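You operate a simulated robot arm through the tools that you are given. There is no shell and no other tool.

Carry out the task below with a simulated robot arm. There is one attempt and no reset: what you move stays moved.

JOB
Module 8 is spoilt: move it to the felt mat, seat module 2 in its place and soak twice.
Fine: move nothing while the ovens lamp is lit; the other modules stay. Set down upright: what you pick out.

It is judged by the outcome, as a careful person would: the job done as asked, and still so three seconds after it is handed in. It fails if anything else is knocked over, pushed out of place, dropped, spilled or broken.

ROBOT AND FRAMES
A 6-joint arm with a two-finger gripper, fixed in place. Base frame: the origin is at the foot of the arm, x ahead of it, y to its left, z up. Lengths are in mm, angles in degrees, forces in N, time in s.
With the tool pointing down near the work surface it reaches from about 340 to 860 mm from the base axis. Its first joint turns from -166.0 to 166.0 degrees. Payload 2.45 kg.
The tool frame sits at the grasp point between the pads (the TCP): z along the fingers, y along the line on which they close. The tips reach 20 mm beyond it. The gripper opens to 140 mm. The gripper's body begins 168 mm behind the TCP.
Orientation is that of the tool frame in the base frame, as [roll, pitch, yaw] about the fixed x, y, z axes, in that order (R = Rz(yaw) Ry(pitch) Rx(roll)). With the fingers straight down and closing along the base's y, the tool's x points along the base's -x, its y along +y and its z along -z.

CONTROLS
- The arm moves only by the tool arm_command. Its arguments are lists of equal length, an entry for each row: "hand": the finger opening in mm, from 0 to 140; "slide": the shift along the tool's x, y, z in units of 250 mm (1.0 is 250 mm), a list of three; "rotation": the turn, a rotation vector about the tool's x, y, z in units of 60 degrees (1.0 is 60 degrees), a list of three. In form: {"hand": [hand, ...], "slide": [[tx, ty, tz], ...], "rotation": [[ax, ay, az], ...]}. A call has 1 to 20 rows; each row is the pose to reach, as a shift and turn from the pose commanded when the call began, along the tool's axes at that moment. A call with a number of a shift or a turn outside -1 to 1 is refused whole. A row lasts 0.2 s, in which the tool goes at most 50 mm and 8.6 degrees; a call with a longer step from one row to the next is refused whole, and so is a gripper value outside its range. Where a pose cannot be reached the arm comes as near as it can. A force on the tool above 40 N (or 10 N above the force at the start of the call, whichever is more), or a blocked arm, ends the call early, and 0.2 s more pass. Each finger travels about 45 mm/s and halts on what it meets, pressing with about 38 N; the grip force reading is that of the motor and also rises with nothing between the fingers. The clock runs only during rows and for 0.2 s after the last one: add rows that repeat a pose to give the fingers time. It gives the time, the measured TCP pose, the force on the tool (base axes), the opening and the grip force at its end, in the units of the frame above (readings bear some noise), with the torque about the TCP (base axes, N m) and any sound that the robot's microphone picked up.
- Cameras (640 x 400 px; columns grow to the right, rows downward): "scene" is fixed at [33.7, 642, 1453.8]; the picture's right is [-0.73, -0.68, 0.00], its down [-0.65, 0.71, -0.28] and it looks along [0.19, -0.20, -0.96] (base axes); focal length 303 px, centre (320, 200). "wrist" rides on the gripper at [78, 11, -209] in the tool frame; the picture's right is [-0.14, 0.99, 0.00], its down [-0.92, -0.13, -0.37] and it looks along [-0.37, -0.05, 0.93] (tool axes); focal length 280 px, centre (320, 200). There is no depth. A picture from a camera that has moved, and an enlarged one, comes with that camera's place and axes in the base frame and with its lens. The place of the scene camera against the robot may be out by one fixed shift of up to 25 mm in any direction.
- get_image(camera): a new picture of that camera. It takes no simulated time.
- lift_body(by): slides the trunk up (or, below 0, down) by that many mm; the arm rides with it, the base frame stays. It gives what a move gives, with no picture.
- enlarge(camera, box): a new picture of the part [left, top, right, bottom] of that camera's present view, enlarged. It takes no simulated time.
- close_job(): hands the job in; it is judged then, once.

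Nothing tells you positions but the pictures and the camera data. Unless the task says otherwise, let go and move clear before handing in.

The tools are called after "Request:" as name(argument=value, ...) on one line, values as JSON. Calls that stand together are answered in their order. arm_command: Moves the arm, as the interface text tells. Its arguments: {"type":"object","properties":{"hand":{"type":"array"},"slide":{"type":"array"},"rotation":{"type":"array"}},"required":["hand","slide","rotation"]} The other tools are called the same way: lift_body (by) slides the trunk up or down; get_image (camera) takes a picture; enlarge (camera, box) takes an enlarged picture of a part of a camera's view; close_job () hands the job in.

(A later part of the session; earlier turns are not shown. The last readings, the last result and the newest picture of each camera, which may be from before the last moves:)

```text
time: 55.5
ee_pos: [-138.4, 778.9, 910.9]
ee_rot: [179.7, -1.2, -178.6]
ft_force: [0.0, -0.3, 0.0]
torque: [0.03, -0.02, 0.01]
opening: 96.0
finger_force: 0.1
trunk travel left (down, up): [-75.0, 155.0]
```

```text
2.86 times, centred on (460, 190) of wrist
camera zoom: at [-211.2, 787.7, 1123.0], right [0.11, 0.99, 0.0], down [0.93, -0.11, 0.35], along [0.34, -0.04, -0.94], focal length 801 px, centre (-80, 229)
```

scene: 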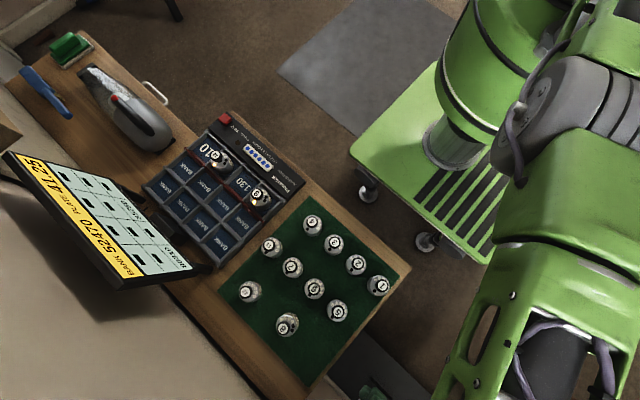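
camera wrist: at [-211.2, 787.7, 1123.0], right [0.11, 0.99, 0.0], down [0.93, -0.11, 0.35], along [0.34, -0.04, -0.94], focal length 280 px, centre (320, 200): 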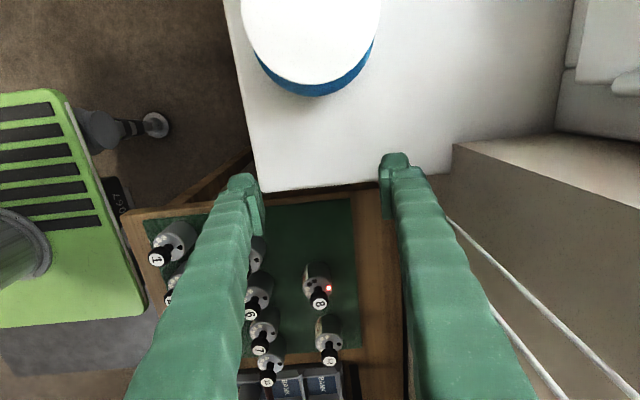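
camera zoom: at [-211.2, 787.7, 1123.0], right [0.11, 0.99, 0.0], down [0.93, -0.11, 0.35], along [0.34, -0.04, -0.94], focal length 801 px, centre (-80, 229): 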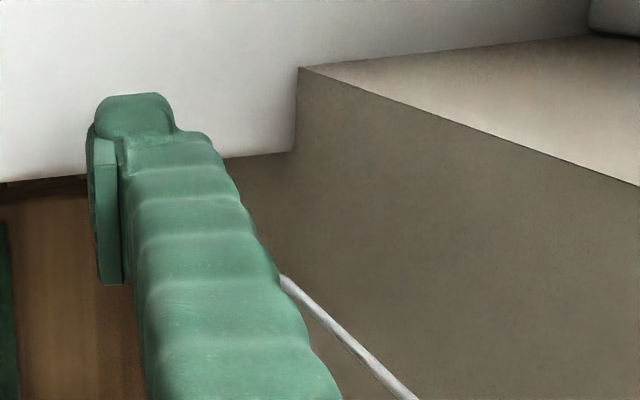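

The contact is released and nothing was displaced. I'll try a small move back toward −y to see that the arm follows properly.

Request:
arm_command(hand=[96, 96, 96], slide=[[0.01, -0.03, 0], [0.02, -0.06, 0], [0.02, -0.06, 0]], rotation=[[0, 0, 0], [0, 0, 0], [0, 0, 0]])

```text
time: 56.3
ee_pos: [-145.3, 773.1, 909.3]
ee_rot: [179.9, -1.3, -178.5]
ft_force: [0.4, -0.5, 0.7]
torque: [0.01, 0.01, -0.01]
opening: 95.9
finger_force: 0.0
out of reach, approached as far as the arm can: row 1, 2, 3
trunk travel left (down, up): [-75.0, 155.0]
```

The arm follows only along its arc here; it seems to be at a joint limit in this posture. I'll raise the trunk so the whole hand rises straight up above the rail and canister, where I can reorient safely.

Request:
lift_body(by=100)

Request:
get_image(camera="wrist")

Request:
get_image(camera="scene")

```text
time: 57.6
ee_pos: [-145.4, 773.2, 1009.2]
ee_rot: [-180.0, -1.3, -178.7]
ft_force: [0.3, 0.2, -0.3]
torque: [-0.03, 0.03, 0.03]
opening: 95.8
finger_force: 0.1
trunk travel left (down, up): [-175.0, 55.0]
```

```text
taken
camera wrist: at [-218.4, 783.3, 1221.0], right [0.11, 0.99, 0.0], down [0.93, -0.1, 0.35], along [0.35, -0.04, -0.94], focal length 280 px, centre (320, 200)
```

wrist: 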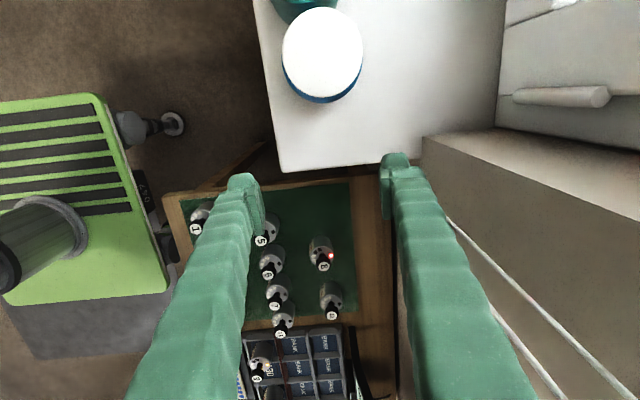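

```text
taken
```

scene: 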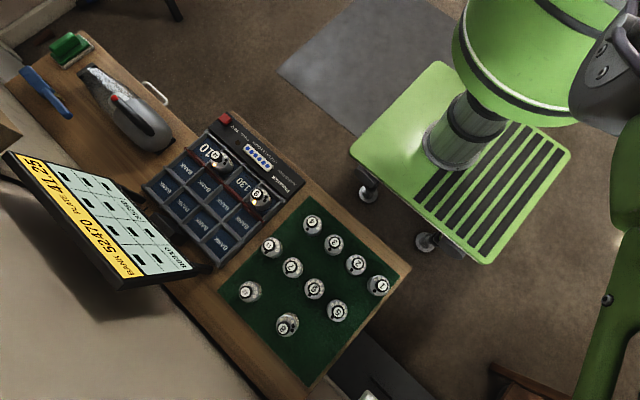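

The hand is now clear at z 1009. I'll test a small yaw change together with a retreat to find which way frees the joint.

Request:
arm_command(hand=[96, 96, 96], slide=[[0, -0.02, 0], [0, -0.04, 0], [0, -0.04, 0]], rotation=[[0, 0, 0], [0, 0, 0], [0, 0, 0]])

Request:
arm_command(hand=[96, 96, 96], slide=[[0, 0, 0], [0, 0, 0], [0, 0, 0]], rotation=[[0, 0, -0.05], [0, 0, -0.1], [0, 0, -0.1]])

```text
time: 58.5
ee_pos: [-145.2, 772.6, 1009.3]
ee_rot: [-180.0, -1.3, -178.6]
ft_force: [-0.1, 0.1, -0.2]
torque: [0.0, -0.02, -0.01]
opening: 96.1
finger_force: 0.1
out of reach, approached as far as the arm can: row 1, 2, 3
trunk travel left (down, up): [-175.0, 55.0]
```

```text
time: 59.2
ee_pos: [-144.1, 774.1, 1009.3]
ee_rot: [179.7, -1.3, -172.7]
ft_force: [0.2, 0.2, 0.3]
torque: [0.01, 0.02, 0.01]
opening: 96.0
finger_force: 0.0
trunk travel left (down, up): [-175.0, 55.0]
```

Turning the hand 6° was reachable. Now I'll retry the retreat.

Request:
arm_command(hand=[96, 96, 96], slide=[[0, -0.02, 0], [0, -0.04, 0], [0, -0.04, 0]], rotation=[[0, 0, 0], [0, 0, 0], [0, 0, 0]])

```text
time: 60.0
ee_pos: [-143.5, 774.5, 1010.2]
ee_rot: [179.6, -1.3, -172.6]
ft_force: [-0.9, -0.2, -0.3]
torque: [0.03, 0.02, 0.01]
opening: 96.3
finger_force: 0.0
out of reach, approached as far as the arm can: row 1, 2, 3
trunk travel left (down, up): [-175.0, 55.0]
```

Still held radially – this looks like the arm stretched straight (a singular posture). I'll try combining the retreat with a vertical component to bend it out of that.

Request:
arm_command(hand=[96, 96, 96, 96, 96], slide=[[0, -0.03, 0.04], [0, -0.06, 0.08], [0, -0.1, 0.12], [0, -0.14, 0.16], [0, -0.14, 0.16]], rotation=[[0, 0, 0], [0, 0, 0], [0, 0, 0], [0, 0, 0], [0, 0, 0]])

```text
time: 61.2
ee_pos: [-149.7, 768.0, 963.8]
ee_rot: [-179.9, -1.2, -172.6]
ft_force: [0.0, -0.3, 1.0]
torque: [-0.01, 0.0, -0.03]
opening: 96.1
finger_force: 0.0
out of reach, approached as far as the arm can: row 1, 2, 3, 4, 5
trunk travel left (down, up): [-175.0, 55.0]
```

It moved down but not inward, so I'll test whether a small outward step is possible, which tells me which side of straight the elbow is on.

Request:
arm_command(hand=[96, 96, 96, 96], slide=[[0, 0, -0.08], [0, 0, -0.16], [0, 0, -0.2], [0, 0, -0.2]], rotation=[[0, 0, 0], [0, 0, 0], [0, 0, 0], [0, 0, 0]])

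Request:
get_image(camera="wrist")

Request:
get_image(camera="scene")

```text
time: 62.2
ee_pos: [-147.3, 770.8, 1015.9]
ee_rot: [-179.9, -1.2, -172.7]
ft_force: [-0.3, 0.6, 0.3]
torque: [0.0, 0.0, 0.02]
opening: 96.0
finger_force: 0.0
out of reach, approached as far as the arm can: row 2, 3, 4
trunk travel left (down, up): [-175.0, 55.0]
```

```text
taken
camera wrist: at [-222.1, 773.8, 1227.8], right [0.01, 1.0, 0.0], down [0.94, -0.01, 0.35], along [0.35, -0.01, -0.94], focal length 280 px, centre (320, 200)
```

wrist: 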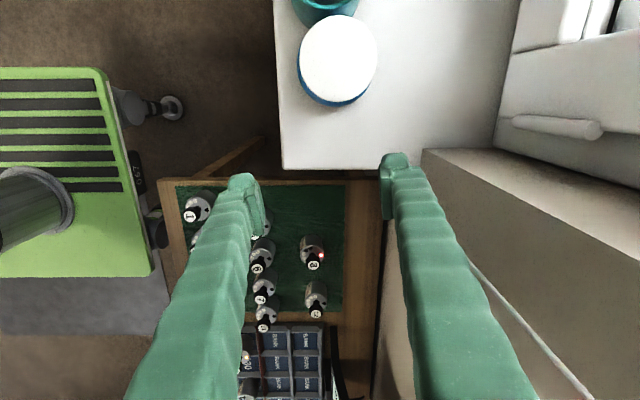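

```text
taken
```

scene: 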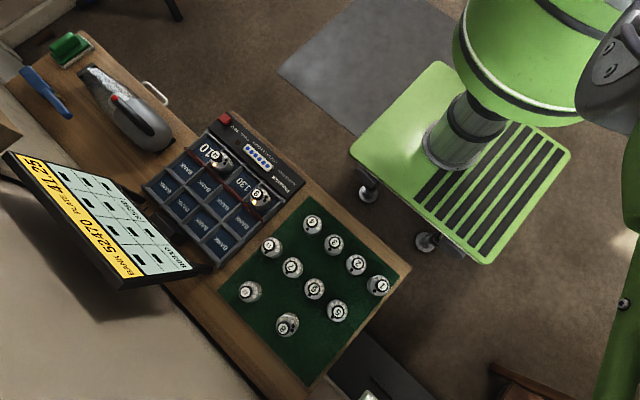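

I'll test one small outward step (8 mm) at this clear height to understand the limit.

Request:
arm_command(hand=[96, 96], slide=[[0.004, 0.03, 0], [0.004, 0.03, 0]], rotation=[[0, 0, 0], [0, 0, 0]])

```text
time: 62.9
ee_pos: [-149.0, 773.4, 1016.4]
ee_rot: [179.7, -1.2, -172.6]
ft_force: [0.3, -0.2, -0.1]
torque: [0.02, 0.02, -0.03]
opening: 96.1
finger_force: 0.0
out of reach, approached as far as the arm can: row 1, 2
trunk travel left (down, up): [-175.0, 55.0]
```

The white table top is at about z 863, and the arm seems stuck in its straight posture. I'll raise the trunk the rest of the way and then lower the arm relative to it, which should bend the elbow again.

Request:
lift_body(by=55)

Request:
arm_command(hand=[96, 96, 96, 96, 96, 96], slide=[[0, 0, 0.08], [0, 0, 0.16], [0, 0, 0.24], [0, 0, 0.32], [0, 0, 0.4], [0, 0, 0.4]], rotation=[[0, 0, 0], [0, 0, 0], [0, 0, 0], [0, 0, 0], [0, 0, 0], [0, 0, 0]])

```text
time: 63.8
ee_pos: [-152.7, 766.6, 1056.3]
ee_rot: [179.5, -1.0, -172.6]
ft_force: [-0.1, 0.5, -1.3]
torque: [0.05, -0.01, 0.0]
opening: 96.2
finger_force: 0.1
trunk travel left (down, up): [-230.0, 0.0]
```

```text
time: 65.2
ee_pos: [-152.5, 758.1, 957.2]
ee_rot: [179.3, -0.9, -172.6]
ft_force: [0.7, 0.5, -0.6]
torque: [-0.01, -0.01, 0.0]
opening: 96.2
finger_force: 0.1
out of reach, approached as far as the arm can: row 3, 4, 5, 6
trunk travel left (down, up): [-230.0, 0.0]
```

The arm came down with a slight inward shift. Now I'll try the inward move from this bent posture.

Request:
arm_command(hand=[96, 96, 96, 96], slide=[[0, -0.03, 0], [0, -0.06, 0], [0, -0.1, 0], [0, -0.1, 0]], rotation=[[0, 0, 0], [0, 0, 0], [0, 0, 0], [0, 0, 0]])

```text
time: 66.2
ee_pos: [-155.2, 754.0, 955.2]
ee_rot: [179.6, -0.9, -172.6]
ft_force: [0.2, -0.5, -0.1]
torque: [0.05, 0.02, 0.0]
opening: 96.2
finger_force: 0.0
out of reach, approached as far as the arm can: row 1, 2, 3, 4
trunk travel left (down, up): [-230.0, 0.0]
```

Inward is still limited; I'll test the tangential direction (+x) in a small step, staying clear of the rail.

Request:
arm_command(hand=[96, 96, 96], slide=[[-0.04, 0.0, -0.02], [-0.08, 0.0, -0.04], [-0.08, 0.0, -0.04]], rotation=[[0, 0, 0], [0, 0, 0], [0, 0, 0]])

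```text
time: 67.0
ee_pos: [-135.8, 761.0, 962.4]
ee_rot: [179.7, -0.9, -172.7]
ft_force: [0.6, -0.3, 1.1]
torque: [-0.02, 0.0, 0.02]
opening: 96.1
finger_force: 0.1
out of reach, approached as far as the arm can: row 2, 3
trunk travel left (down, up): [-230.0, 0.0]
```

Tangential moves mostly work. I'll hold an inward target for longer, to see whether the arm creeps out of this posture given time.

Request:
arm_command(hand=[96, 96, 96, 96, 96, 96, 96, 96, 96, 96], slide=[[0, -0.08, 0], [0, -0.16, 0], [0, -0.24, 0], [0, -0.32, 0], [0, -0.4, 0], [0, -0.4, 0], [0, -0.4, 0], [0, -0.4, 0], [0, -0.4, 0], [0, -0.4, 0]], rotation=[[0, 0, 0], [0, 0, 0], [0, 0, 0], [0, 0, 0], [0, 0, 0], [0, 0, 0], [0, 0, 0], [0, 0, 0], [0, 0, 0], [0, 0, 0]])

```text
time: 69.2
ee_pos: [-139.4, 757.1, 948.7]
ee_rot: [179.7, -0.9, -172.7]
ft_force: [-0.1, -0.6, 0.3]
torque: [0.01, 0.0, 0.06]
opening: 95.7
finger_force: 0.1
out of reach, approached as far as the arm can: row 1, 2, 3, 4, 5, 6, 7, 8, 9, 10
trunk travel left (down, up): [-230.0, 0.0]
```

I'll check whether the pose drifts on its own with a plain hold for a second.

Request:
arm_command(hand=[96, 96, 96, 96, 96], slide=[[0, 0, 0], [0, 0, 0], [0, 0, 0], [0, 0, 0], [0, 0, 0]], rotation=[[0, 0, 0], [0, 0, 0], [0, 0, 0], [0, 0, 0], [0, 0, 0]])

```text
time: 70.4
ee_pos: [-139.8, 757.9, 950.4]
ee_rot: [179.6, -0.9, -172.6]
ft_force: [0.4, -0.4, -0.7]
torque: [0.0, 0.01, 0.0]
opening: 96.0
finger_force: 0.1
trunk travel left (down, up): [-230.0, 0.0]
```

The pose holds steady. I'll probe small single-direction steps to see which are reachable.

Request:
arm_command(hand=[96, 96], slide=[[0, 0, -0.04], [0, 0, -0.04]], rotation=[[0, 0, 0], [0, 0, 0]])

Request:
arm_command(hand=[96, 96], slide=[[0, 0.03, 0], [0, 0.03, 0]], rotation=[[0, 0, 0], [0, 0, 0]])

Request:
arm_command(hand=[96, 96, 96], slide=[[0, 0, 0], [0, 0, 0], [0, 0, 0]], rotation=[[0.06, 0, 0], [0.12, 0, 0], [0.12, 0, 0]])

```text
time: 71.0
ee_pos: [-141.5, 758.2, 959.4]
ee_rot: [179.9, -1.0, -172.6]
ft_force: [-0.3, -0.2, 0.3]
torque: [0.01, 0.0, -0.01]
opening: 95.8
finger_force: 0.2
trunk travel left (down, up): [-230.0, 0.0]
```

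```text
time: 71.6
ee_pos: [-143.7, 762.4, 963.1]
ee_rot: [179.4, -1.1, -172.7]
ft_force: [0.2, -0.1, -0.2]
torque: [0.0, -0.06, 0.01]
opening: 96.0
finger_force: 0.1
trunk travel left (down, up): [-230.0, 0.0]
```

```text
time: 72.4
ee_pos: [-135.9, 734.9, 967.9]
ee_rot: [-175.1, -1.0, -172.6]
ft_force: [0.8, 0.4, 0.2]
torque: [0.01, -0.02, 0.05]
opening: 96.1
finger_force: 0.1
out of reach, approached as far as the arm can: row 1, 2, 3
trunk travel left (down, up): [-230.0, 0.0]
```

Up and outward are free, and a small inward tilt let the arm come in by 28 mm – so the wrist joint is the limit. The ledge behind is at z 912 and I'm above everything here, so I'll come inward with the hand tilting as needed.

Request:
arm_command(hand=[96, 96, 96, 96, 96, 96], slide=[[-0.03, -0.08, -0.03], [-0.06, -0.16, -0.06], [-0.1, -0.24, -0.08], [-0.14, -0.32, -0.1], [-0.18, -0.4, -0.12], [-0.18, -0.4, -0.12]], rotation=[[0.1, 0, 0], [0.2, 0, 0], [0.3, 0, 0], [0.36, 0, 0], [0.4, 0, 0], [0.4, 0, 0]])

```text
time: 73.8
ee_pos: [-78.2, 612.4, 1010.8]
ee_rot: [-150.4, -1.1, -172.6]
ft_force: [0.0, 0.0, -0.4]
torque: [-0.01, -0.01, 0.02]
opening: 95.8
finger_force: 0.1
out of reach, approached as far as the arm can: row 1, 2, 3, 4, 5, 6
trunk travel left (down, up): [-230.0, 0.0]
```

The hand came in to about (-78, 612, 1011), tilted about 30°. Let me look, then gradually turn it upright here.

Request:
get_image(camera="scene")

Request:
get_image(camera="wrist")

```text
taken
```

scene: 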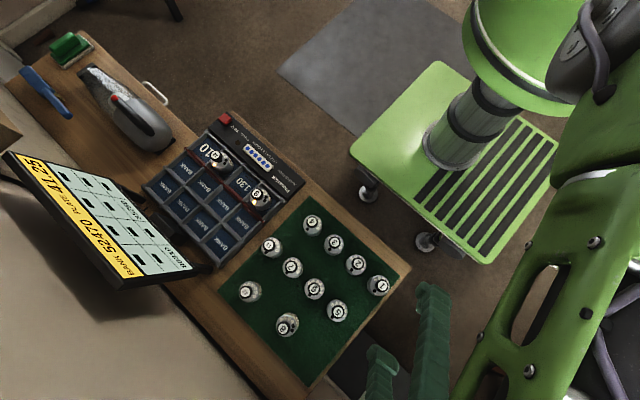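

```text
taken
camera wrist: at [-166.8, 715.5, 1189.6], right [0.02, 0.87, -0.49], down [0.91, 0.19, 0.37], along [0.41, -0.46, -0.79], focal length 280 px, centre (320, 200)
```

wrist: 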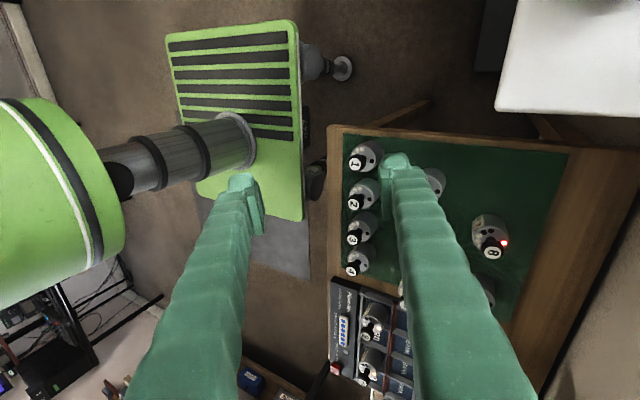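

All modules are as they were. Now I'll turn the hand back to vertical at this comfortable radius.

Request:
arm_command(hand=[96, 96, 96, 96, 96, 96], slide=[[0, 0, 0], [0, 0, 0], [0, 0, 0], [0, 0, 0], [0, 0, 0], [0, 0, 0]], rotation=[[-0.12, 0, 0], [-0.24, 0, 0], [-0.36, 0, 0], [-0.44, 0, 0], [-0.49, 0, 0], [-0.49, 0, 0]])

```text
time: 75.2
ee_pos: [-78.3, 613.0, 1010.2]
ee_rot: [-150.3, -1.0, -172.5]
ft_force: [0.5, 0.8, -0.1]
torque: [0.0, 0.0, -0.01]
opening: 95.9
finger_force: 0.0
out of reach, approached as far as the arm can: row 1, 2, 3, 4, 5, 6
trunk travel left (down, up): [-230.0, 0.0]
```

The hand won't turn back this way. I'll test a slight tilt in the other direction to see whether the joint is limited on one side or held.

Request:
arm_command(hand=[96, 96, 96], slide=[[0, 0, 0], [0, 0, 0], [0, 0, 0]], rotation=[[0.06, 0, 0], [0.1, 0, 0], [0.1, 0, 0]])

```text
time: 76.0
ee_pos: [-74.1, 584.4, 1013.7]
ee_rot: [-144.4, -1.0, -172.5]
ft_force: [-0.7, -0.1, -0.5]
torque: [0.01, -0.01, -0.02]
opening: 96.1
finger_force: 0.2
out of reach, approached as far as the arm can: row 1, 2, 3
trunk travel left (down, up): [-230.0, 0.0]
```

The wrist bend joint seems frozen both ways. I'll probe a small sideways tilt, which uses the other wrist joints and may free it.

Request:
arm_command(hand=[96, 96, 96, 96, 96], slide=[[0, 0, 0], [0, 0, 0], [0, 0, 0], [0, 0, 0], [0, 0, 0]], rotation=[[0, 0.08, 0], [0, 0.16, 0], [0, 0.24, 0], [0, 0.3, 0], [0, 0.3, 0]])

```text
time: 77.2
ee_pos: [-74.8, 585.4, 1015.9]
ee_rot: [-142.7, -15.6, 176.5]
ft_force: [-0.5, -0.9, 0.4]
torque: [-0.01, -0.05, 0.01]
opening: 96.1
finger_force: 0.0
trunk travel left (down, up): [-230.0, 0.0]
```

That 18° sideways tilt worked without complaint. From here I'll try turning the hand back toward vertical about its x axis.

Request:
arm_command(hand=[96, 96, 96, 96, 96], slide=[[0, 0, 0], [0, 0, 0], [0, 0, 0], [0, 0, 0], [0, 0, 0]], rotation=[[-0.08, 0, 0], [-0.16, 0, 0], [-0.24, 0, 0], [-0.3, 0, 0], [-0.3, 0, 0]])

```text
time: 78.4
ee_pos: [-75.1, 585.5, 1015.5]
ee_rot: [-160.8, -15.5, 176.7]
ft_force: [0.0, 0.3, -0.2]
torque: [-0.02, 0.01, -0.06]
opening: 96.1
finger_force: 0.0
trunk travel left (down, up): [-230.0, 0.0]
```

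It turns now. I'll continue to bring roll to vertical, then remove the sideways tilt.

Request:
arm_command(hand=[96, 96, 96, 96, 96], slide=[[0, 0, 0], [0, 0, 0], [0, 0, 0], [0, 0, 0], [0, 0, 0]], rotation=[[-0.08, 0, 0], [-0.16, 0, 0], [-0.24, 0, 0], [-0.32, 0, 0], [-0.32, 0, 0]])

Request:
arm_command(hand=[96, 96, 96, 96], slide=[[0, 0, 0], [0, 0, 0], [0, 0, 0], [0, 0, 0]], rotation=[[0, -0.08, 0], [0, -0.16, 0], [0, -0.2, 0], [0, -0.2, 0]])

```text
time: 79.6
ee_pos: [-75.7, 585.0, 1015.0]
ee_rot: [-179.9, -15.5, 176.7]
ft_force: [0.3, -0.8, -0.9]
torque: [-0.03, 0.03, 0.0]
opening: 95.9
finger_force: 0.0
trunk travel left (down, up): [-230.0, 0.0]
```

```text
time: 80.6
ee_pos: [-75.3, 586.1, 1015.4]
ee_rot: [-179.8, -3.5, 176.6]
ft_force: [-0.5, -0.2, -0.5]
torque: [-0.05, -0.02, -0.01]
opening: 96.1
finger_force: 0.1
trunk travel left (down, up): [-230.0, 0.0]
```

The wrist is freed and the hand is almost vertical. I'll square it up fully and move gently toward +x to confirm normal motion.

Request:
arm_command(hand=[96, 96, 96], slide=[[0, 0, 0], [0, 0, 0], [0, 0, 0]], rotation=[[0, -0.03, -0.03], [0, -0.059, -0.057], [0, -0.059, -0.057]])

Request:
arm_command(hand=[96, 96, 96, 96, 96], slide=[[-0.1, 0, 0], [-0.2, 0, 0], [-0.3, 0, 0], [-0.4, 0, 0], [-0.4, 0, 0]], rotation=[[0, 0, 0], [0, 0, 0], [0, 0, 0], [0, 0, 0], [0, 0, 0]])

```text
time: 81.4
ee_pos: [-75.7, 586.2, 1014.6]
ee_rot: [-180.0, 0.1, -179.9]
ft_force: [0.3, 0.3, -0.2]
torque: [0.03, -0.01, 0.0]
opening: 96.0
finger_force: 0.1
trunk travel left (down, up): [-230.0, 0.0]
```

```text
time: 82.6
ee_pos: [25.9, 584.6, 1015.7]
ee_rot: [180.0, 0.1, -179.9]
ft_force: [-1.0, 0.0, -1.4]
torque: [0.01, -0.01, -0.04]
opening: 95.9
finger_force: 0.2
trunk travel left (down, up): [-230.0, 0.0]
```

Motion is normal again. I'll raise the hand 60 mm and then bring the trunk back down to its original height.

Request:
arm_command(hand=[96, 96, 96, 96], slide=[[0, 0, -0.1], [0, 0, -0.2], [0, 0, -0.26], [0, 0, -0.26]], rotation=[[0, 0, 0], [0, 0, 0], [0, 0, 0], [0, 0, 0]])

Request:
lift_body(by=-155)

Request:
get_image(camera="scene")

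Request:
get_image(camera="wrist")

Request:
enlarge(camera="wrist", box=[360, 60, 540, 190])

```text
time: 83.6
ee_pos: [23.5, 584.5, 1080.4]
ee_rot: [-180.0, 0.1, -179.9]
ft_force: [-0.8, 0.2, 0.1]
torque: [-0.01, 0.0, -0.04]
opening: 96.1
finger_force: 0.1
trunk travel left (down, up): [-230.0, 0.0]
```

```text
time: 85.4
ee_pos: [26.6, 589.2, 943.5]
ee_rot: [-179.8, -0.2, -179.9]
ft_force: [-0.4, 0.1, 0.8]
torque: [0.02, -0.04, 0.02]
opening: 96.3
finger_force: 0.0
trunk travel left (down, up): [-75.0, 155.0]
```

```text
taken
```

scene: 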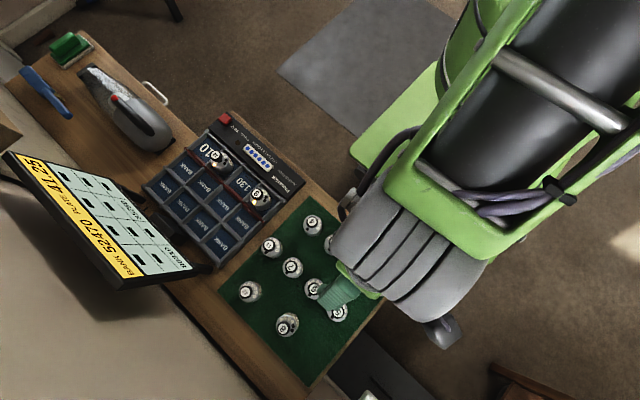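

```text
taken
camera wrist: at [-49.6, 601.1, 1153.5], right [0.14, 0.99, 0.0], down [0.92, -0.12, 0.37], along [0.36, -0.05, -0.93], focal length 280 px, centre (320, 200)
```

wrist: 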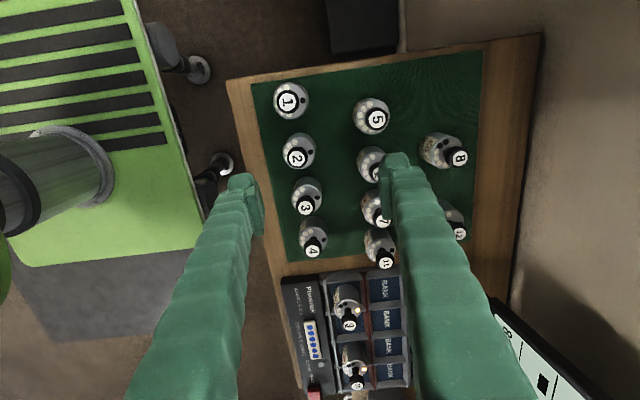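

```text
3.08 times, centred on (450, 125) of wrist
camera zoom: at [-49.6, 601.1, 1153.5], right [0.14, 0.99, 0.0], down [0.92, -0.12, 0.37], along [0.36, -0.05, -0.93], focal length 863 px, centre (-80, 431)
```

zoom: 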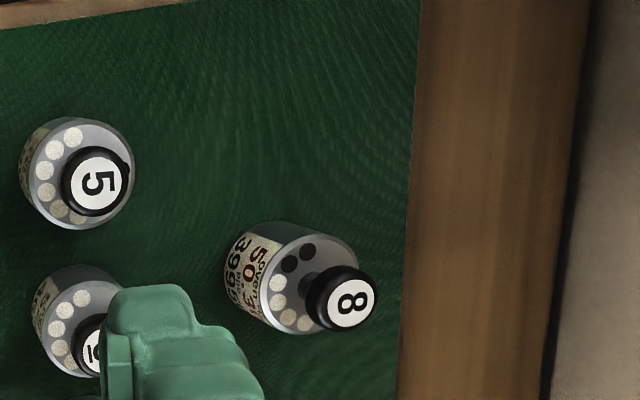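

Everything is back to normal and the modules are unchanged. I'll go above module 8 again to re-measure its lean and then re-grip it.

Request:
arm_command(hand=[90, 80, 72, 72, 72, 72], slide=[[-0.02, 0.14, 0.01], [-0.04, 0.28, 0.03], [-0.06, 0.42, 0.05], [-0.08, 0.56, 0.07], [-0.096, 0.66, 0.09], [-0.096, 0.66, 0.09]], rotation=[[0, 0, 0], [0, 0, 0], [0, 0, 0], [0, 0, 0], [0, 0, 0], [0, 0, 0]])

Request:
enlarge(camera="wrist", box=[250, 110, 390, 210])

```text
time: 86.8
ee_pos: [53.8, 750.9, 917.1]
ee_rot: [-179.6, -0.2, -179.9]
ft_force: [0.1, 0.3, 0.8]
torque: [-0.02, 0.0, -0.02]
opening: 72.1
finger_force: 0.1
trunk travel left (down, up): [-75.0, 155.0]
```

```text
4.00 times, centred on (320, 160) of wrist
camera zoom: at [-22.8, 764.0, 1127.2], right [0.14, 0.99, -0.01], down [0.92, -0.12, 0.37], along [0.36, -0.05, -0.93], focal length 1122 px, centre (320, 360)
```

zoom: 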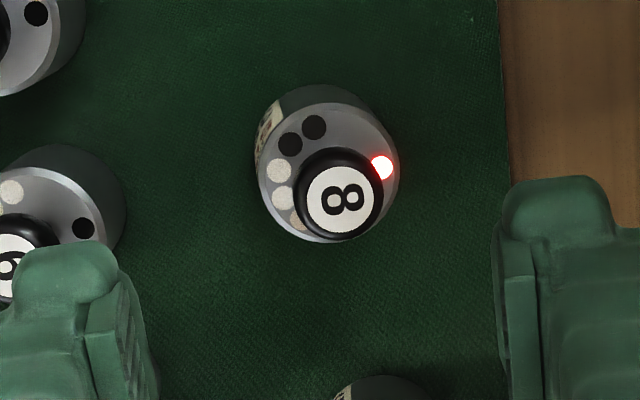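

The lean is steady at about 5° toward +y. I'll go down over it, re-grip it with the vertical pads, and set it down again more softly.

Request:
arm_command(hand=[72, 72, 72, 72, 72, 72, 72], slide=[[0.009, 0.02, 0.1], [0.009, 0.02, 0.2], [0.009, 0.02, 0.3], [0.009, 0.02, 0.4], [0.009, 0.02, 0.5], [0.009, 0.02, 0.56], [0.009, 0.02, 0.56]], rotation=[[-0.007, 0, 0], [-0.007, 0, 0], [-0.007, 0, 0], [-0.007, 0, 0], [-0.007, 0, 0], [-0.007, 0, 0], [-0.007, 0, 0]])

Request:
enlarge(camera="wrist", box=[250, 140, 390, 240])

```text
time: 88.4
ee_pos: [47.6, 756.9, 779.2]
ee_rot: [179.9, -0.3, -179.9]
ft_force: [0.5, 0.1, 0.3]
torque: [-0.01, 0.0, -0.06]
opening: 72.5
finger_force: 0.1
trunk travel left (down, up): [-75.0, 155.0]
```

```text
4.00 times, centred on (320, 190) of wrist
camera zoom: at [-29.1, 767.4, 988.7], right [0.14, 0.99, 0.0], down [0.92, -0.13, 0.37], along [0.36, -0.05, -0.93], focal length 1122 px, centre (320, 240)
```

zoom: 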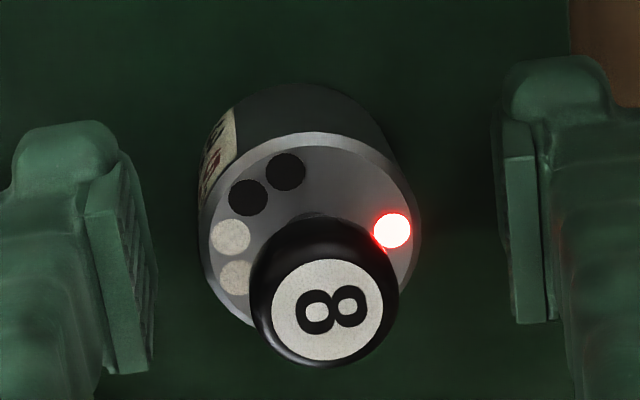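

I'll shift 3 mm in x, lower to the same grip height as before, and close.

Request:
arm_command(hand=[72, 72, 72], slide=[[-0.012, -0.005, 0.012], [-0.012, -0.005, 0.022], [-0.012, -0.005, 0.022]], rotation=[[0, -0.005, 0], [0, -0.005, 0], [0, -0.005, 0]])

Request:
arm_command(hand=[60, 50, 45, 40, 30, 20, 10, 0], slide=[[0, 0, 0], [0, 0, 0], [0, 0, 0], [0, 0, 0], [0, 0, 0], [0, 0, 0], [0, 0, 0], [0, 0, 0]], rotation=[[0, 0, 0], [0, 0, 0], [0, 0, 0], [0, 0, 0], [0, 0, 0], [0, 0, 0], [0, 0, 0], [0, 0, 0]])

Request:
enlarge(camera="wrist", box=[250, 140, 390, 240])

```text
time: 89.2
ee_pos: [51.9, 755.9, 773.4]
ee_rot: [179.9, 0.1, -179.9]
ft_force: [-0.9, 0.4, -0.3]
torque: [-0.02, 0.01, 0.0]
opening: 72.0
finger_force: 0.0
trunk travel left (down, up): [-75.0, 155.0]
```

```text
time: 91.0
ee_pos: [52.2, 755.5, 773.7]
ee_rot: [179.8, 0.1, -179.9]
ft_force: [0.1, -1.9, 2.7]
torque: [-0.06, -0.01, 0.0]
opening: 43.0
finger_force: 38.0
trunk travel left (down, up): [-75.0, 155.0]
```

```text
4.00 times, centred on (320, 190) of wrist
camera zoom: at [-26.7, 766.6, 983.6], right [0.14, 0.99, 0.0], down [0.92, -0.13, 0.37], along [0.37, -0.05, -0.93], focal length 1122 px, centre (320, 240)
```

zoom: 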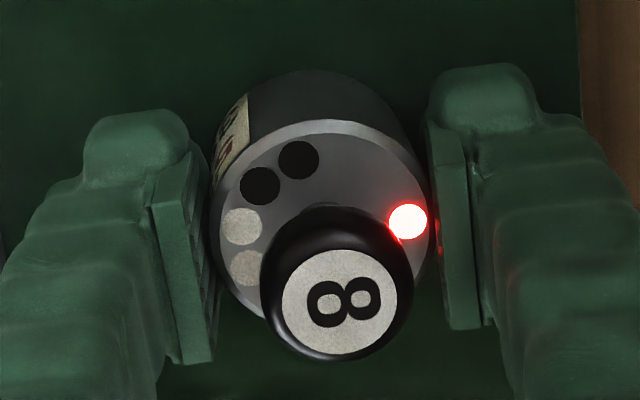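

It is gripped again. I'll lift it a few millimetres and see how it hangs in the pads.

Request:
arm_command(hand=[0, 0, 0, 0], slide=[[0, 0, -0.008], [0, 0, -0.016], [0, 0, -0.024], [0, 0, -0.024]], rotation=[[0, 0, 0], [0, 0, 0], [0, 0, 0], [0, 0, 0]])

Request:
enlarge(camera="wrist", box=[250, 140, 390, 240])

```text
time: 92.0
ee_pos: [51.1, 756.2, 780.6]
ee_rot: [179.8, 0.0, -179.9]
ft_force: [-0.2, 0.3, -0.9]
torque: [-0.01, 0.03, -0.01]
opening: 42.6
finger_force: 38.4
trunk travel left (down, up): [-75.0, 155.0]
```

```text
4.00 times, centred on (320, 190) of wrist
camera zoom: at [-27.1, 767.6, 989.8], right [0.14, 0.99, 0.0], down [0.92, -0.13, 0.37], along [0.37, -0.05, -0.93], focal length 1122 px, centre (320, 240)
```

zoom: 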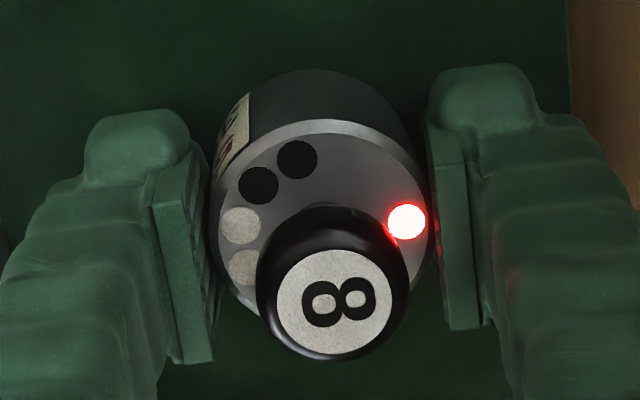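

The module slowly squares itself in the pads. I'll hold it for a few seconds just above the mat to let it align.

Request:
arm_command(hand=[0, 0, 0, 0, 0, 0, 0, 0, 0, 0, 0, 0, 0, 0, 0, 0, 0, 0, 0, 0], slide=[[0, 0, 0], [0, 0, 0], [0, 0, 0], [0, 0, 0], [0, 0, 0], [0, 0, 0], [0, 0, 0], [0, 0, 0], [0, 0, 0], [0, 0, 0], [0, 0, 0], [0, 0, 0], [0, 0, 0], [0, 0, 0], [0, 0, 0], [0, 0, 0], [0, 0, 0], [0, 0, 0], [0, 0, 0], [0, 0, 0]], rotation=[[0, 0, 0], [0, 0, 0], [0, 0, 0], [0, 0, 0], [0, 0, 0], [0, 0, 0], [0, 0, 0], [0, 0, 0], [0, 0, 0], [0, 0, 0], [0, 0, 0], [0, 0, 0], [0, 0, 0], [0, 0, 0], [0, 0, 0], [0, 0, 0], [0, 0, 0], [0, 0, 0], [0, 0, 0], [0, 0, 0]])

Request:
enlarge(camera="wrist", box=[250, 140, 390, 240])

```text
time: 96.2
ee_pos: [51.4, 755.3, 780.0]
ee_rot: [179.8, 0.0, -179.9]
ft_force: [-0.6, -0.7, -0.1]
torque: [0.02, 0.0, -0.03]
opening: 42.5
finger_force: 38.3
trunk travel left (down, up): [-75.0, 155.0]
```

```text
4.00 times, centred on (320, 190) of wrist
camera zoom: at [-27.1, 767.6, 989.7], right [0.14, 0.99, 0.0], down [0.92, -0.13, 0.37], along [0.37, -0.05, -0.93], focal length 1122 px, centre (320, 240)
```

zoom: 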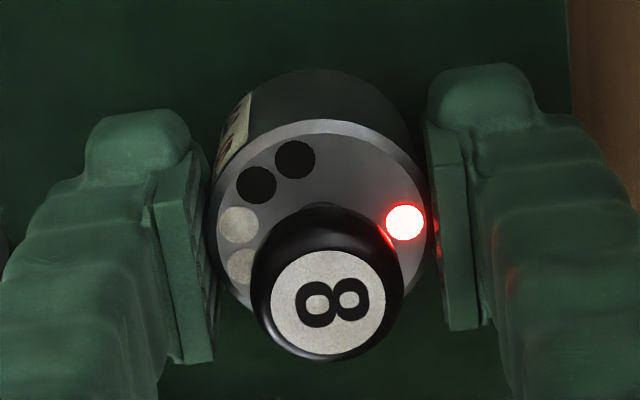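

It is squaring up slowly. I'll hold a little longer, then lower softly.

Request:
arm_command(hand=[0, 0, 0, 0, 0, 0, 0, 0, 0, 0, 0, 0, 0, 0, 0, 0, 0, 0, 0, 0], slide=[[0, 0, 0], [0, 0, 0], [0, 0, 0], [0, 0, 0], [0, 0, 0], [0, 0, 0], [0, 0, 0], [0, 0, 0], [0, 0, 0], [0, 0, 0], [0, 0, 0], [0, 0, 0], [0, 0, 0], [0, 0, 0], [0, 0, 0], [0, 0, 0], [0, 0, 0], [0, 0, 0], [0, 0, 0], [0, 0, 0]], rotation=[[0, 0, 0], [0, 0, 0], [0, 0, 0], [0, 0, 0], [0, 0, 0], [0, 0, 0], [0, 0, 0], [0, 0, 0], [0, 0, 0], [0, 0, 0], [0, 0, 0], [0, 0, 0], [0, 0, 0], [0, 0, 0], [0, 0, 0], [0, 0, 0], [0, 0, 0], [0, 0, 0], [0, 0, 0], [0, 0, 0]])

Request:
arm_command(hand=[0, 0, 0, 0, 0], slide=[[0, 0, 0.006], [0, 0, 0.012], [0, 0, 0.018], [0, 0, 0.022], [0, 0, 0.022]], rotation=[[0, 0, 0], [0, 0, 0], [0, 0, 0], [0, 0, 0], [0, 0, 0]])

Request:
enlarge(camera="wrist", box=[250, 140, 390, 240])

```text
time: 100.4
ee_pos: [51.1, 756.3, 779.0]
ee_rot: [179.8, 0.1, -179.9]
ft_force: [-0.4, 0.0, -2.3]
torque: [0.01, 0.03, 0.01]
opening: 42.5
finger_force: 38.4
trunk travel left (down, up): [-75.0, 155.0]
```

```text
time: 101.6
ee_pos: [52.1, 755.5, 775.7]
ee_rot: [179.9, 0.1, -179.9]
ft_force: [0.6, -0.5, -1.1]
torque: [0.0, 0.0, 0.0]
opening: 42.4
finger_force: 38.0
trunk travel left (down, up): [-75.0, 155.0]
```

```text
4.00 times, centred on (320, 190) of wrist
camera zoom: at [-26.5, 767.6, 984.9], right [0.14, 0.99, 0.0], down [0.92, -0.13, 0.37], along [0.37, -0.05, -0.93], focal length 1122 px, centre (320, 240)
```

zoom: 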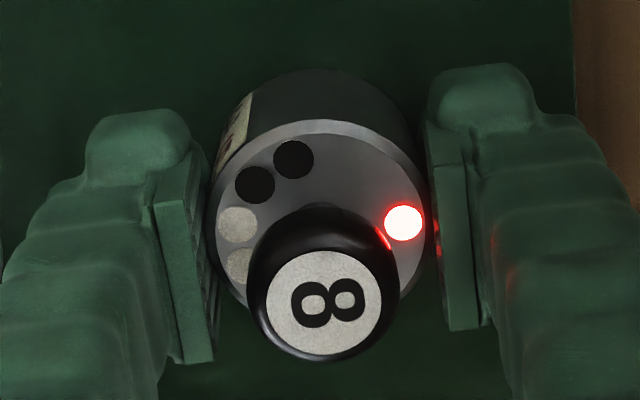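

It is nearly square now. I'll lower in small steps until first contact.

Request:
arm_command(hand=[0, 0, 0], slide=[[0, 0, 0.003], [0, 0, 0.005], [0, 0, 0.005]], rotation=[[0, 0, 0], [0, 0, 0], [0, 0, 0]])

Request:
arm_command(hand=[0, 0, 0], slide=[[0, 0, 0.003], [0, 0, 0.003], [0, 0, 0.003]], rotation=[[0, 0, 0], [0, 0, 0], [0, 0, 0]])

```text
time: 102.4
ee_pos: [51.6, 757.2, 774.6]
ee_rot: [179.7, 0.2, -179.9]
ft_force: [0.8, -1.8, 3.2]
torque: [-0.08, 0.03, 0.01]
opening: 42.3
finger_force: 38.6
trunk travel left (down, up): [-75.0, 155.0]
```

```text
time: 103.2
ee_pos: [51.9, 756.1, 774.5]
ee_rot: [179.8, 0.1, -180.0]
ft_force: [-4.2, -1.4, 10.5]
torque: [-0.01, 0.19, -0.01]
opening: 42.2
finger_force: 38.5
trunk travel left (down, up): [-75.0, 155.0]
```

Light contact is made (3 N, then 10 N). Now I'll open the fingers slowly.

Request:
arm_command(hand=[41, 42, 43, 44, 46, 50, 60, 72, 72], slide=[[0, 0, 0], [0, 0, 0], [0, 0, 0], [0, 0, 0], [0, 0, 0], [0, 0, 0], [0, 0, 0], [0, 0, 0], [0, 0, 0]], rotation=[[0, 0, 0], [0, 0, 0], [0, 0, 0], [0, 0, 0], [0, 0, 0], [0, 0, 0], [0, 0, 0], [0, 0, 0], [0, 0, 0]])

Request:
enlarge(camera="wrist", box=[250, 140, 390, 240])

```text
time: 105.2
ee_pos: [52.2, 755.7, 772.6]
ee_rot: [179.8, 0.1, -179.9]
ft_force: [-0.6, -0.2, -1.4]
torque: [0.0, -0.01, -0.02]
opening: 72.1
finger_force: 0.1
trunk travel left (down, up): [-75.0, 155.0]
```

```text
4.00 times, centred on (320, 190) of wrist
camera zoom: at [-26.4, 767.9, 983.0], right [0.14, 0.99, 0.0], down [0.92, -0.13, 0.37], along [0.37, -0.05, -0.93], focal length 1122 px, centre (320, 240)
```

zoom: 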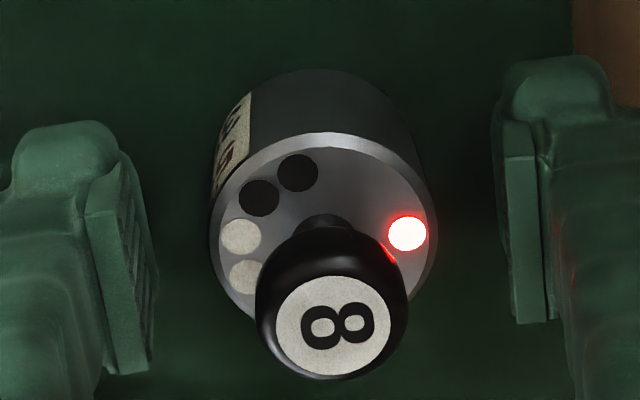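

Module 8 now stands with only a slight lean and is released. I'll rise straight up and check it once more.

Request:
arm_command(hand=[80, 80, 80, 80, 80, 80, 80], slide=[[0, 0, -0.05], [0, 0, -0.13], [0, 0, -0.23], [0, 0, -0.35], [0, 0, -0.47], [0, 0, -0.56], [0, 0, -0.56]], rotation=[[0, 0, 0], [0, 0, 0], [0, 0, 0], [0, 0, 0], [0, 0, 0], [0, 0, 0], [0, 0, 0]])

Request:
enlarge(camera="wrist", box=[250, 110, 390, 210])

Request:
get_image(camera="wrist")

```text
time: 106.8
ee_pos: [51.7, 755.0, 912.9]
ee_rot: [179.9, 0.2, -179.9]
ft_force: [0.2, 0.7, 0.8]
torque: [0.0, -0.01, 0.0]
opening: 79.7
finger_force: 0.0
trunk travel left (down, up): [-75.0, 155.0]
```

```text
4.00 times, centred on (320, 160) of wrist
camera zoom: at [-26.8, 767.1, 1121.9], right [0.14, 0.99, 0.0], down [0.92, -0.13, 0.37], along [0.37, -0.05, -0.93], focal length 1122 px, centre (320, 360)
```

zoom: 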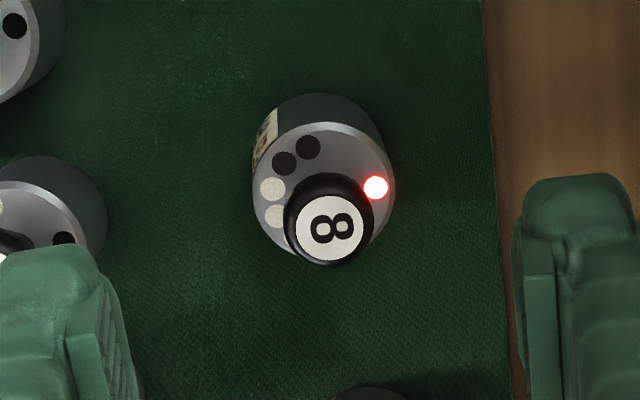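

```text
taken
camera wrist: at [-26.8, 767.1, 1121.9], right [0.14, 0.99, 0.0], down [0.92, -0.13, 0.37], along [0.37, -0.05, -0.93], focal length 280 px, centre (320, 200)
```

wrist: 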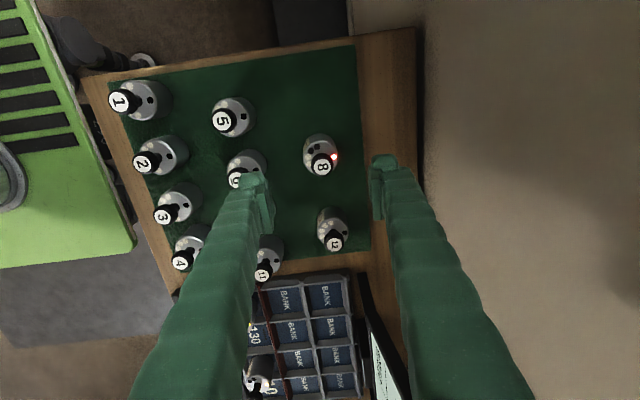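

Module 8 is standing on the mat, clear of its neighbours. Next I move above module 2 at about (25, 561).

Request:
arm_command(hand=[80, 80, 76, 72, 72, 72, 72], slide=[[0.018, -0.13, 0], [0.036, -0.26, 0], [0.054, -0.39, 0], [0.072, -0.52, 0], [0.09, -0.65, 0], [0.107, -0.776, 0], [0.107, -0.776, 0]], rotation=[[0, 0.003, 0], [0, 0.003, 0], [0, 0.003, 0], [0, 0.003, 0], [0, 0.003, 0], [0, 0.003, 0], [0, 0.003, 0]])

Request:
get_image(camera="wrist")

Request:
enlarge(camera="wrist", box=[250, 110, 390, 210])

```text
time: 108.4
ee_pos: [27.5, 564.6, 911.8]
ee_rot: [179.9, -0.1, -180.0]
ft_force: [-0.4, -0.7, -0.1]
torque: [-0.01, -0.01, -0.01]
opening: 72.2
finger_force: 0.0
trunk travel left (down, up): [-75.0, 155.0]
```

```text
taken
camera wrist: at [-50.2, 575.5, 1122.6], right [0.14, 0.99, 0.0], down [0.92, -0.13, 0.37], along [0.36, -0.05, -0.93], focal length 280 px, centre (320, 200)
```

wrist: 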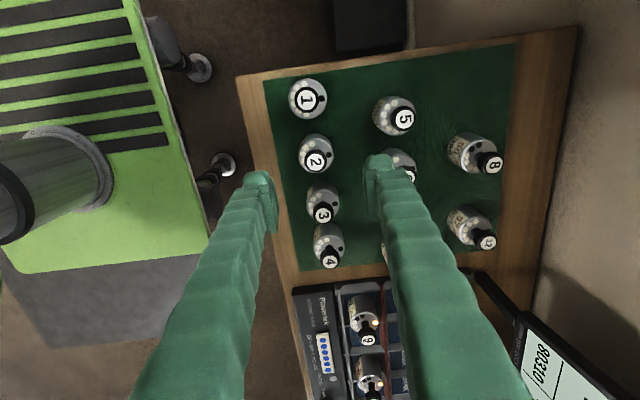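

```text
4.00 times, centred on (320, 160) of wrist
camera zoom: at [-50.2, 575.5, 1122.6], right [0.14, 0.99, 0.0], down [0.92, -0.13, 0.37], along [0.36, -0.05, -0.93], focal length 1122 px, centre (320, 360)
```

zoom: 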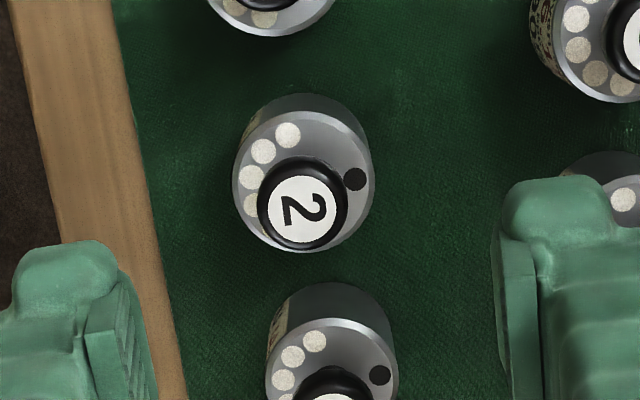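

Module 2 is at (24.8, 559.9), upright and facing as the rack modules do. I'll descend around it with a small correction.

Request:
arm_command(hand=[72, 72, 72, 72, 72, 72, 72], slide=[[0.008, -0.014, 0.1], [0.008, -0.014, 0.2], [0.008, -0.014, 0.3], [0.008, -0.014, 0.4], [0.008, -0.014, 0.48], [0.008, -0.014, 0.53], [0.008, -0.014, 0.53]], rotation=[[0, 0, 0], [0, 0, 0], [0, 0, 0], [0, 0, 0], [0, 0, 0], [0, 0, 0], [0, 0, 0]])

Request:
enlarge(camera="wrist", box=[250, 140, 390, 240])

```text
time: 110.0
ee_pos: [21.5, 560.9, 778.4]
ee_rot: [179.8, -0.2, -180.0]
ft_force: [0.2, 0.1, 0.1]
torque: [-0.01, 0.0, -0.01]
opening: 72.1
finger_force: 0.0
trunk travel left (down, up): [-75.0, 155.0]
```

```text
4.00 times, centred on (320, 190) of wrist
camera zoom: at [-55.9, 571.4, 989.4], right [0.14, 0.99, 0.0], down [0.92, -0.13, 0.37], along [0.36, -0.05, -0.93], focal length 1122 px, centre (320, 240)
```

zoom: 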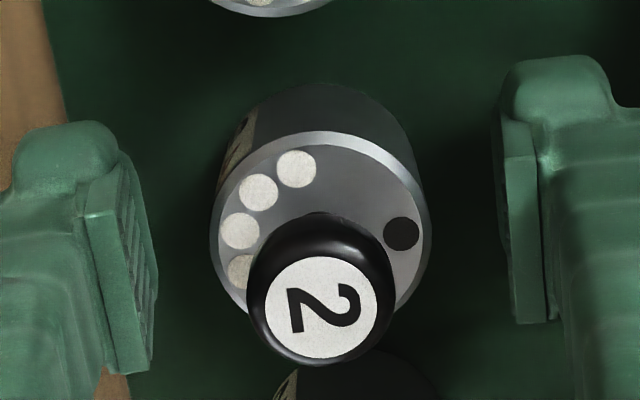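

I'll correct x by 4 mm and lower to the grip height, then close on module 2.

Request:
arm_command(hand=[72, 72, 72], slide=[[-0.015, -0.004, 0.01], [-0.015, -0.004, 0.018], [-0.015, -0.004, 0.018]], rotation=[[0.003, -0.003, 0], [0.003, -0.003, 0], [0.003, -0.003, 0]])

Request:
enlarge(camera="wrist", box=[250, 140, 390, 240])

```text
time: 110.8
ee_pos: [26.3, 559.8, 774.4]
ee_rot: [-180.0, 0.1, -180.0]
ft_force: [1.1, -0.4, 0.3]
torque: [-0.01, 0.0, 0.02]
opening: 72.0
finger_force: 0.0
trunk travel left (down, up): [-75.0, 155.0]
```

```text
4.00 times, centred on (320, 190) of wrist
camera zoom: at [-52.4, 570.5, 984.7], right [0.14, 0.99, 0.0], down [0.92, -0.13, 0.37], along [0.37, -0.05, -0.93], focal length 1122 px, centre (320, 240)
```

zoom: 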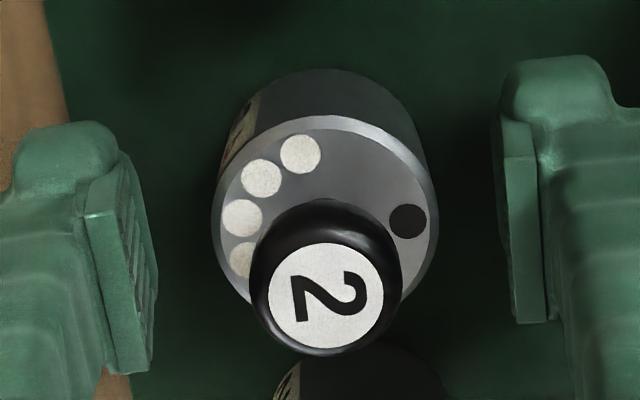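

Well centred. Closing the fingers on module 2.

Request:
arm_command(hand=[60, 50, 45, 40, 30, 20, 10, 0, 0, 0], slide=[[0, 0, 0], [0, 0, 0], [0, 0, 0], [0, 0, 0], [0, 0, 0], [0, 0, 0], [0, 0, 0], [0, 0, 0], [0, 0, 0], [0, 0, 0]], rotation=[[0, 0, 0], [0, 0, 0], [0, 0, 0], [0, 0, 0], [0, 0, 0], [0, 0, 0], [0, 0, 0], [0, 0, 0], [0, 0, 0], [0, 0, 0]])

Request:
enlarge(camera="wrist", box=[250, 140, 390, 240])

```text
time: 113.0
ee_pos: [25.7, 558.6, 773.7]
ee_rot: [180.0, 0.1, -179.9]
ft_force: [-0.1, 0.0, 0.0]
torque: [0.04, 0.0, -0.01]
opening: 42.6
finger_force: 38.3
trunk travel left (down, up): [-75.0, 155.0]
```

```text
4.00 times, centred on (320, 190) of wrist
camera zoom: at [-52.3, 570.5, 984.8], right [0.14, 0.99, 0.0], down [0.92, -0.13, 0.37], along [0.37, -0.05, -0.93], focal length 1122 px, centre (320, 240)
```

zoom: 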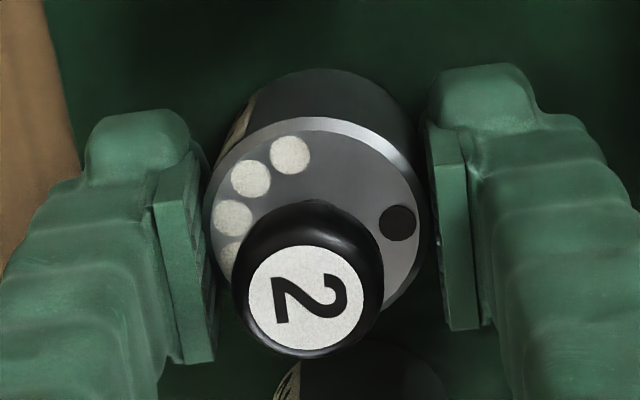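

Module 2 is gripped (42.6 mm, 38 N). I'll lift it gently.

Request:
arm_command(hand=[0, 0, 0, 0, 0, 0, 0, 0, 0], slide=[[0, 0, -0.008], [0, 0, -0.016], [0, 0, -0.03], [0, 0, -0.05], [0, 0, -0.075], [0, 0, -0.1], [0, 0, -0.13], [0, 0, -0.16], [0, 0, -0.16]], rotation=[[0, 0, 0], [0, 0, 0], [0, 0, 0], [0, 0, 0], [0, 0, 0], [0, 0, 0], [0, 0, 0], [0, 0, 0], [0, 0, 0]])

Request:
enlarge(camera="wrist", box=[250, 140, 390, 240])

```text
time: 115.0
ee_pos: [27.5, 557.0, 816.2]
ee_rot: [-180.0, 0.1, -179.9]
ft_force: [-0.6, -0.1, -1.8]
torque: [-0.03, 0.0, -0.05]
opening: 42.6
finger_force: 37.8
trunk travel left (down, up): [-75.0, 155.0]
```

```text
4.00 times, centred on (320, 190) of wrist
camera zoom: at [-51.9, 569.1, 1024.9], right [0.14, 0.99, 0.0], down [0.92, -0.13, 0.37], along [0.37, -0.05, -0.93], focal length 1122 px, centre (320, 240)
```

zoom: 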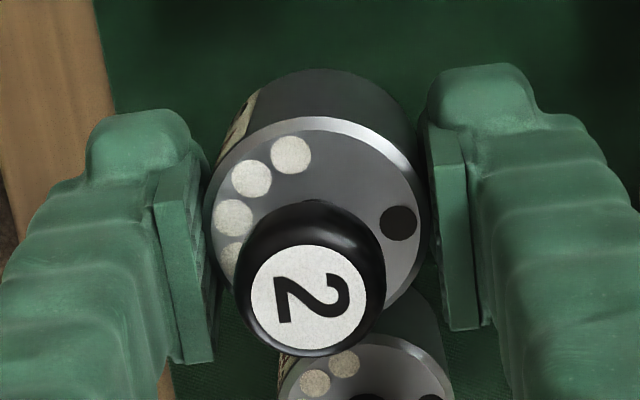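

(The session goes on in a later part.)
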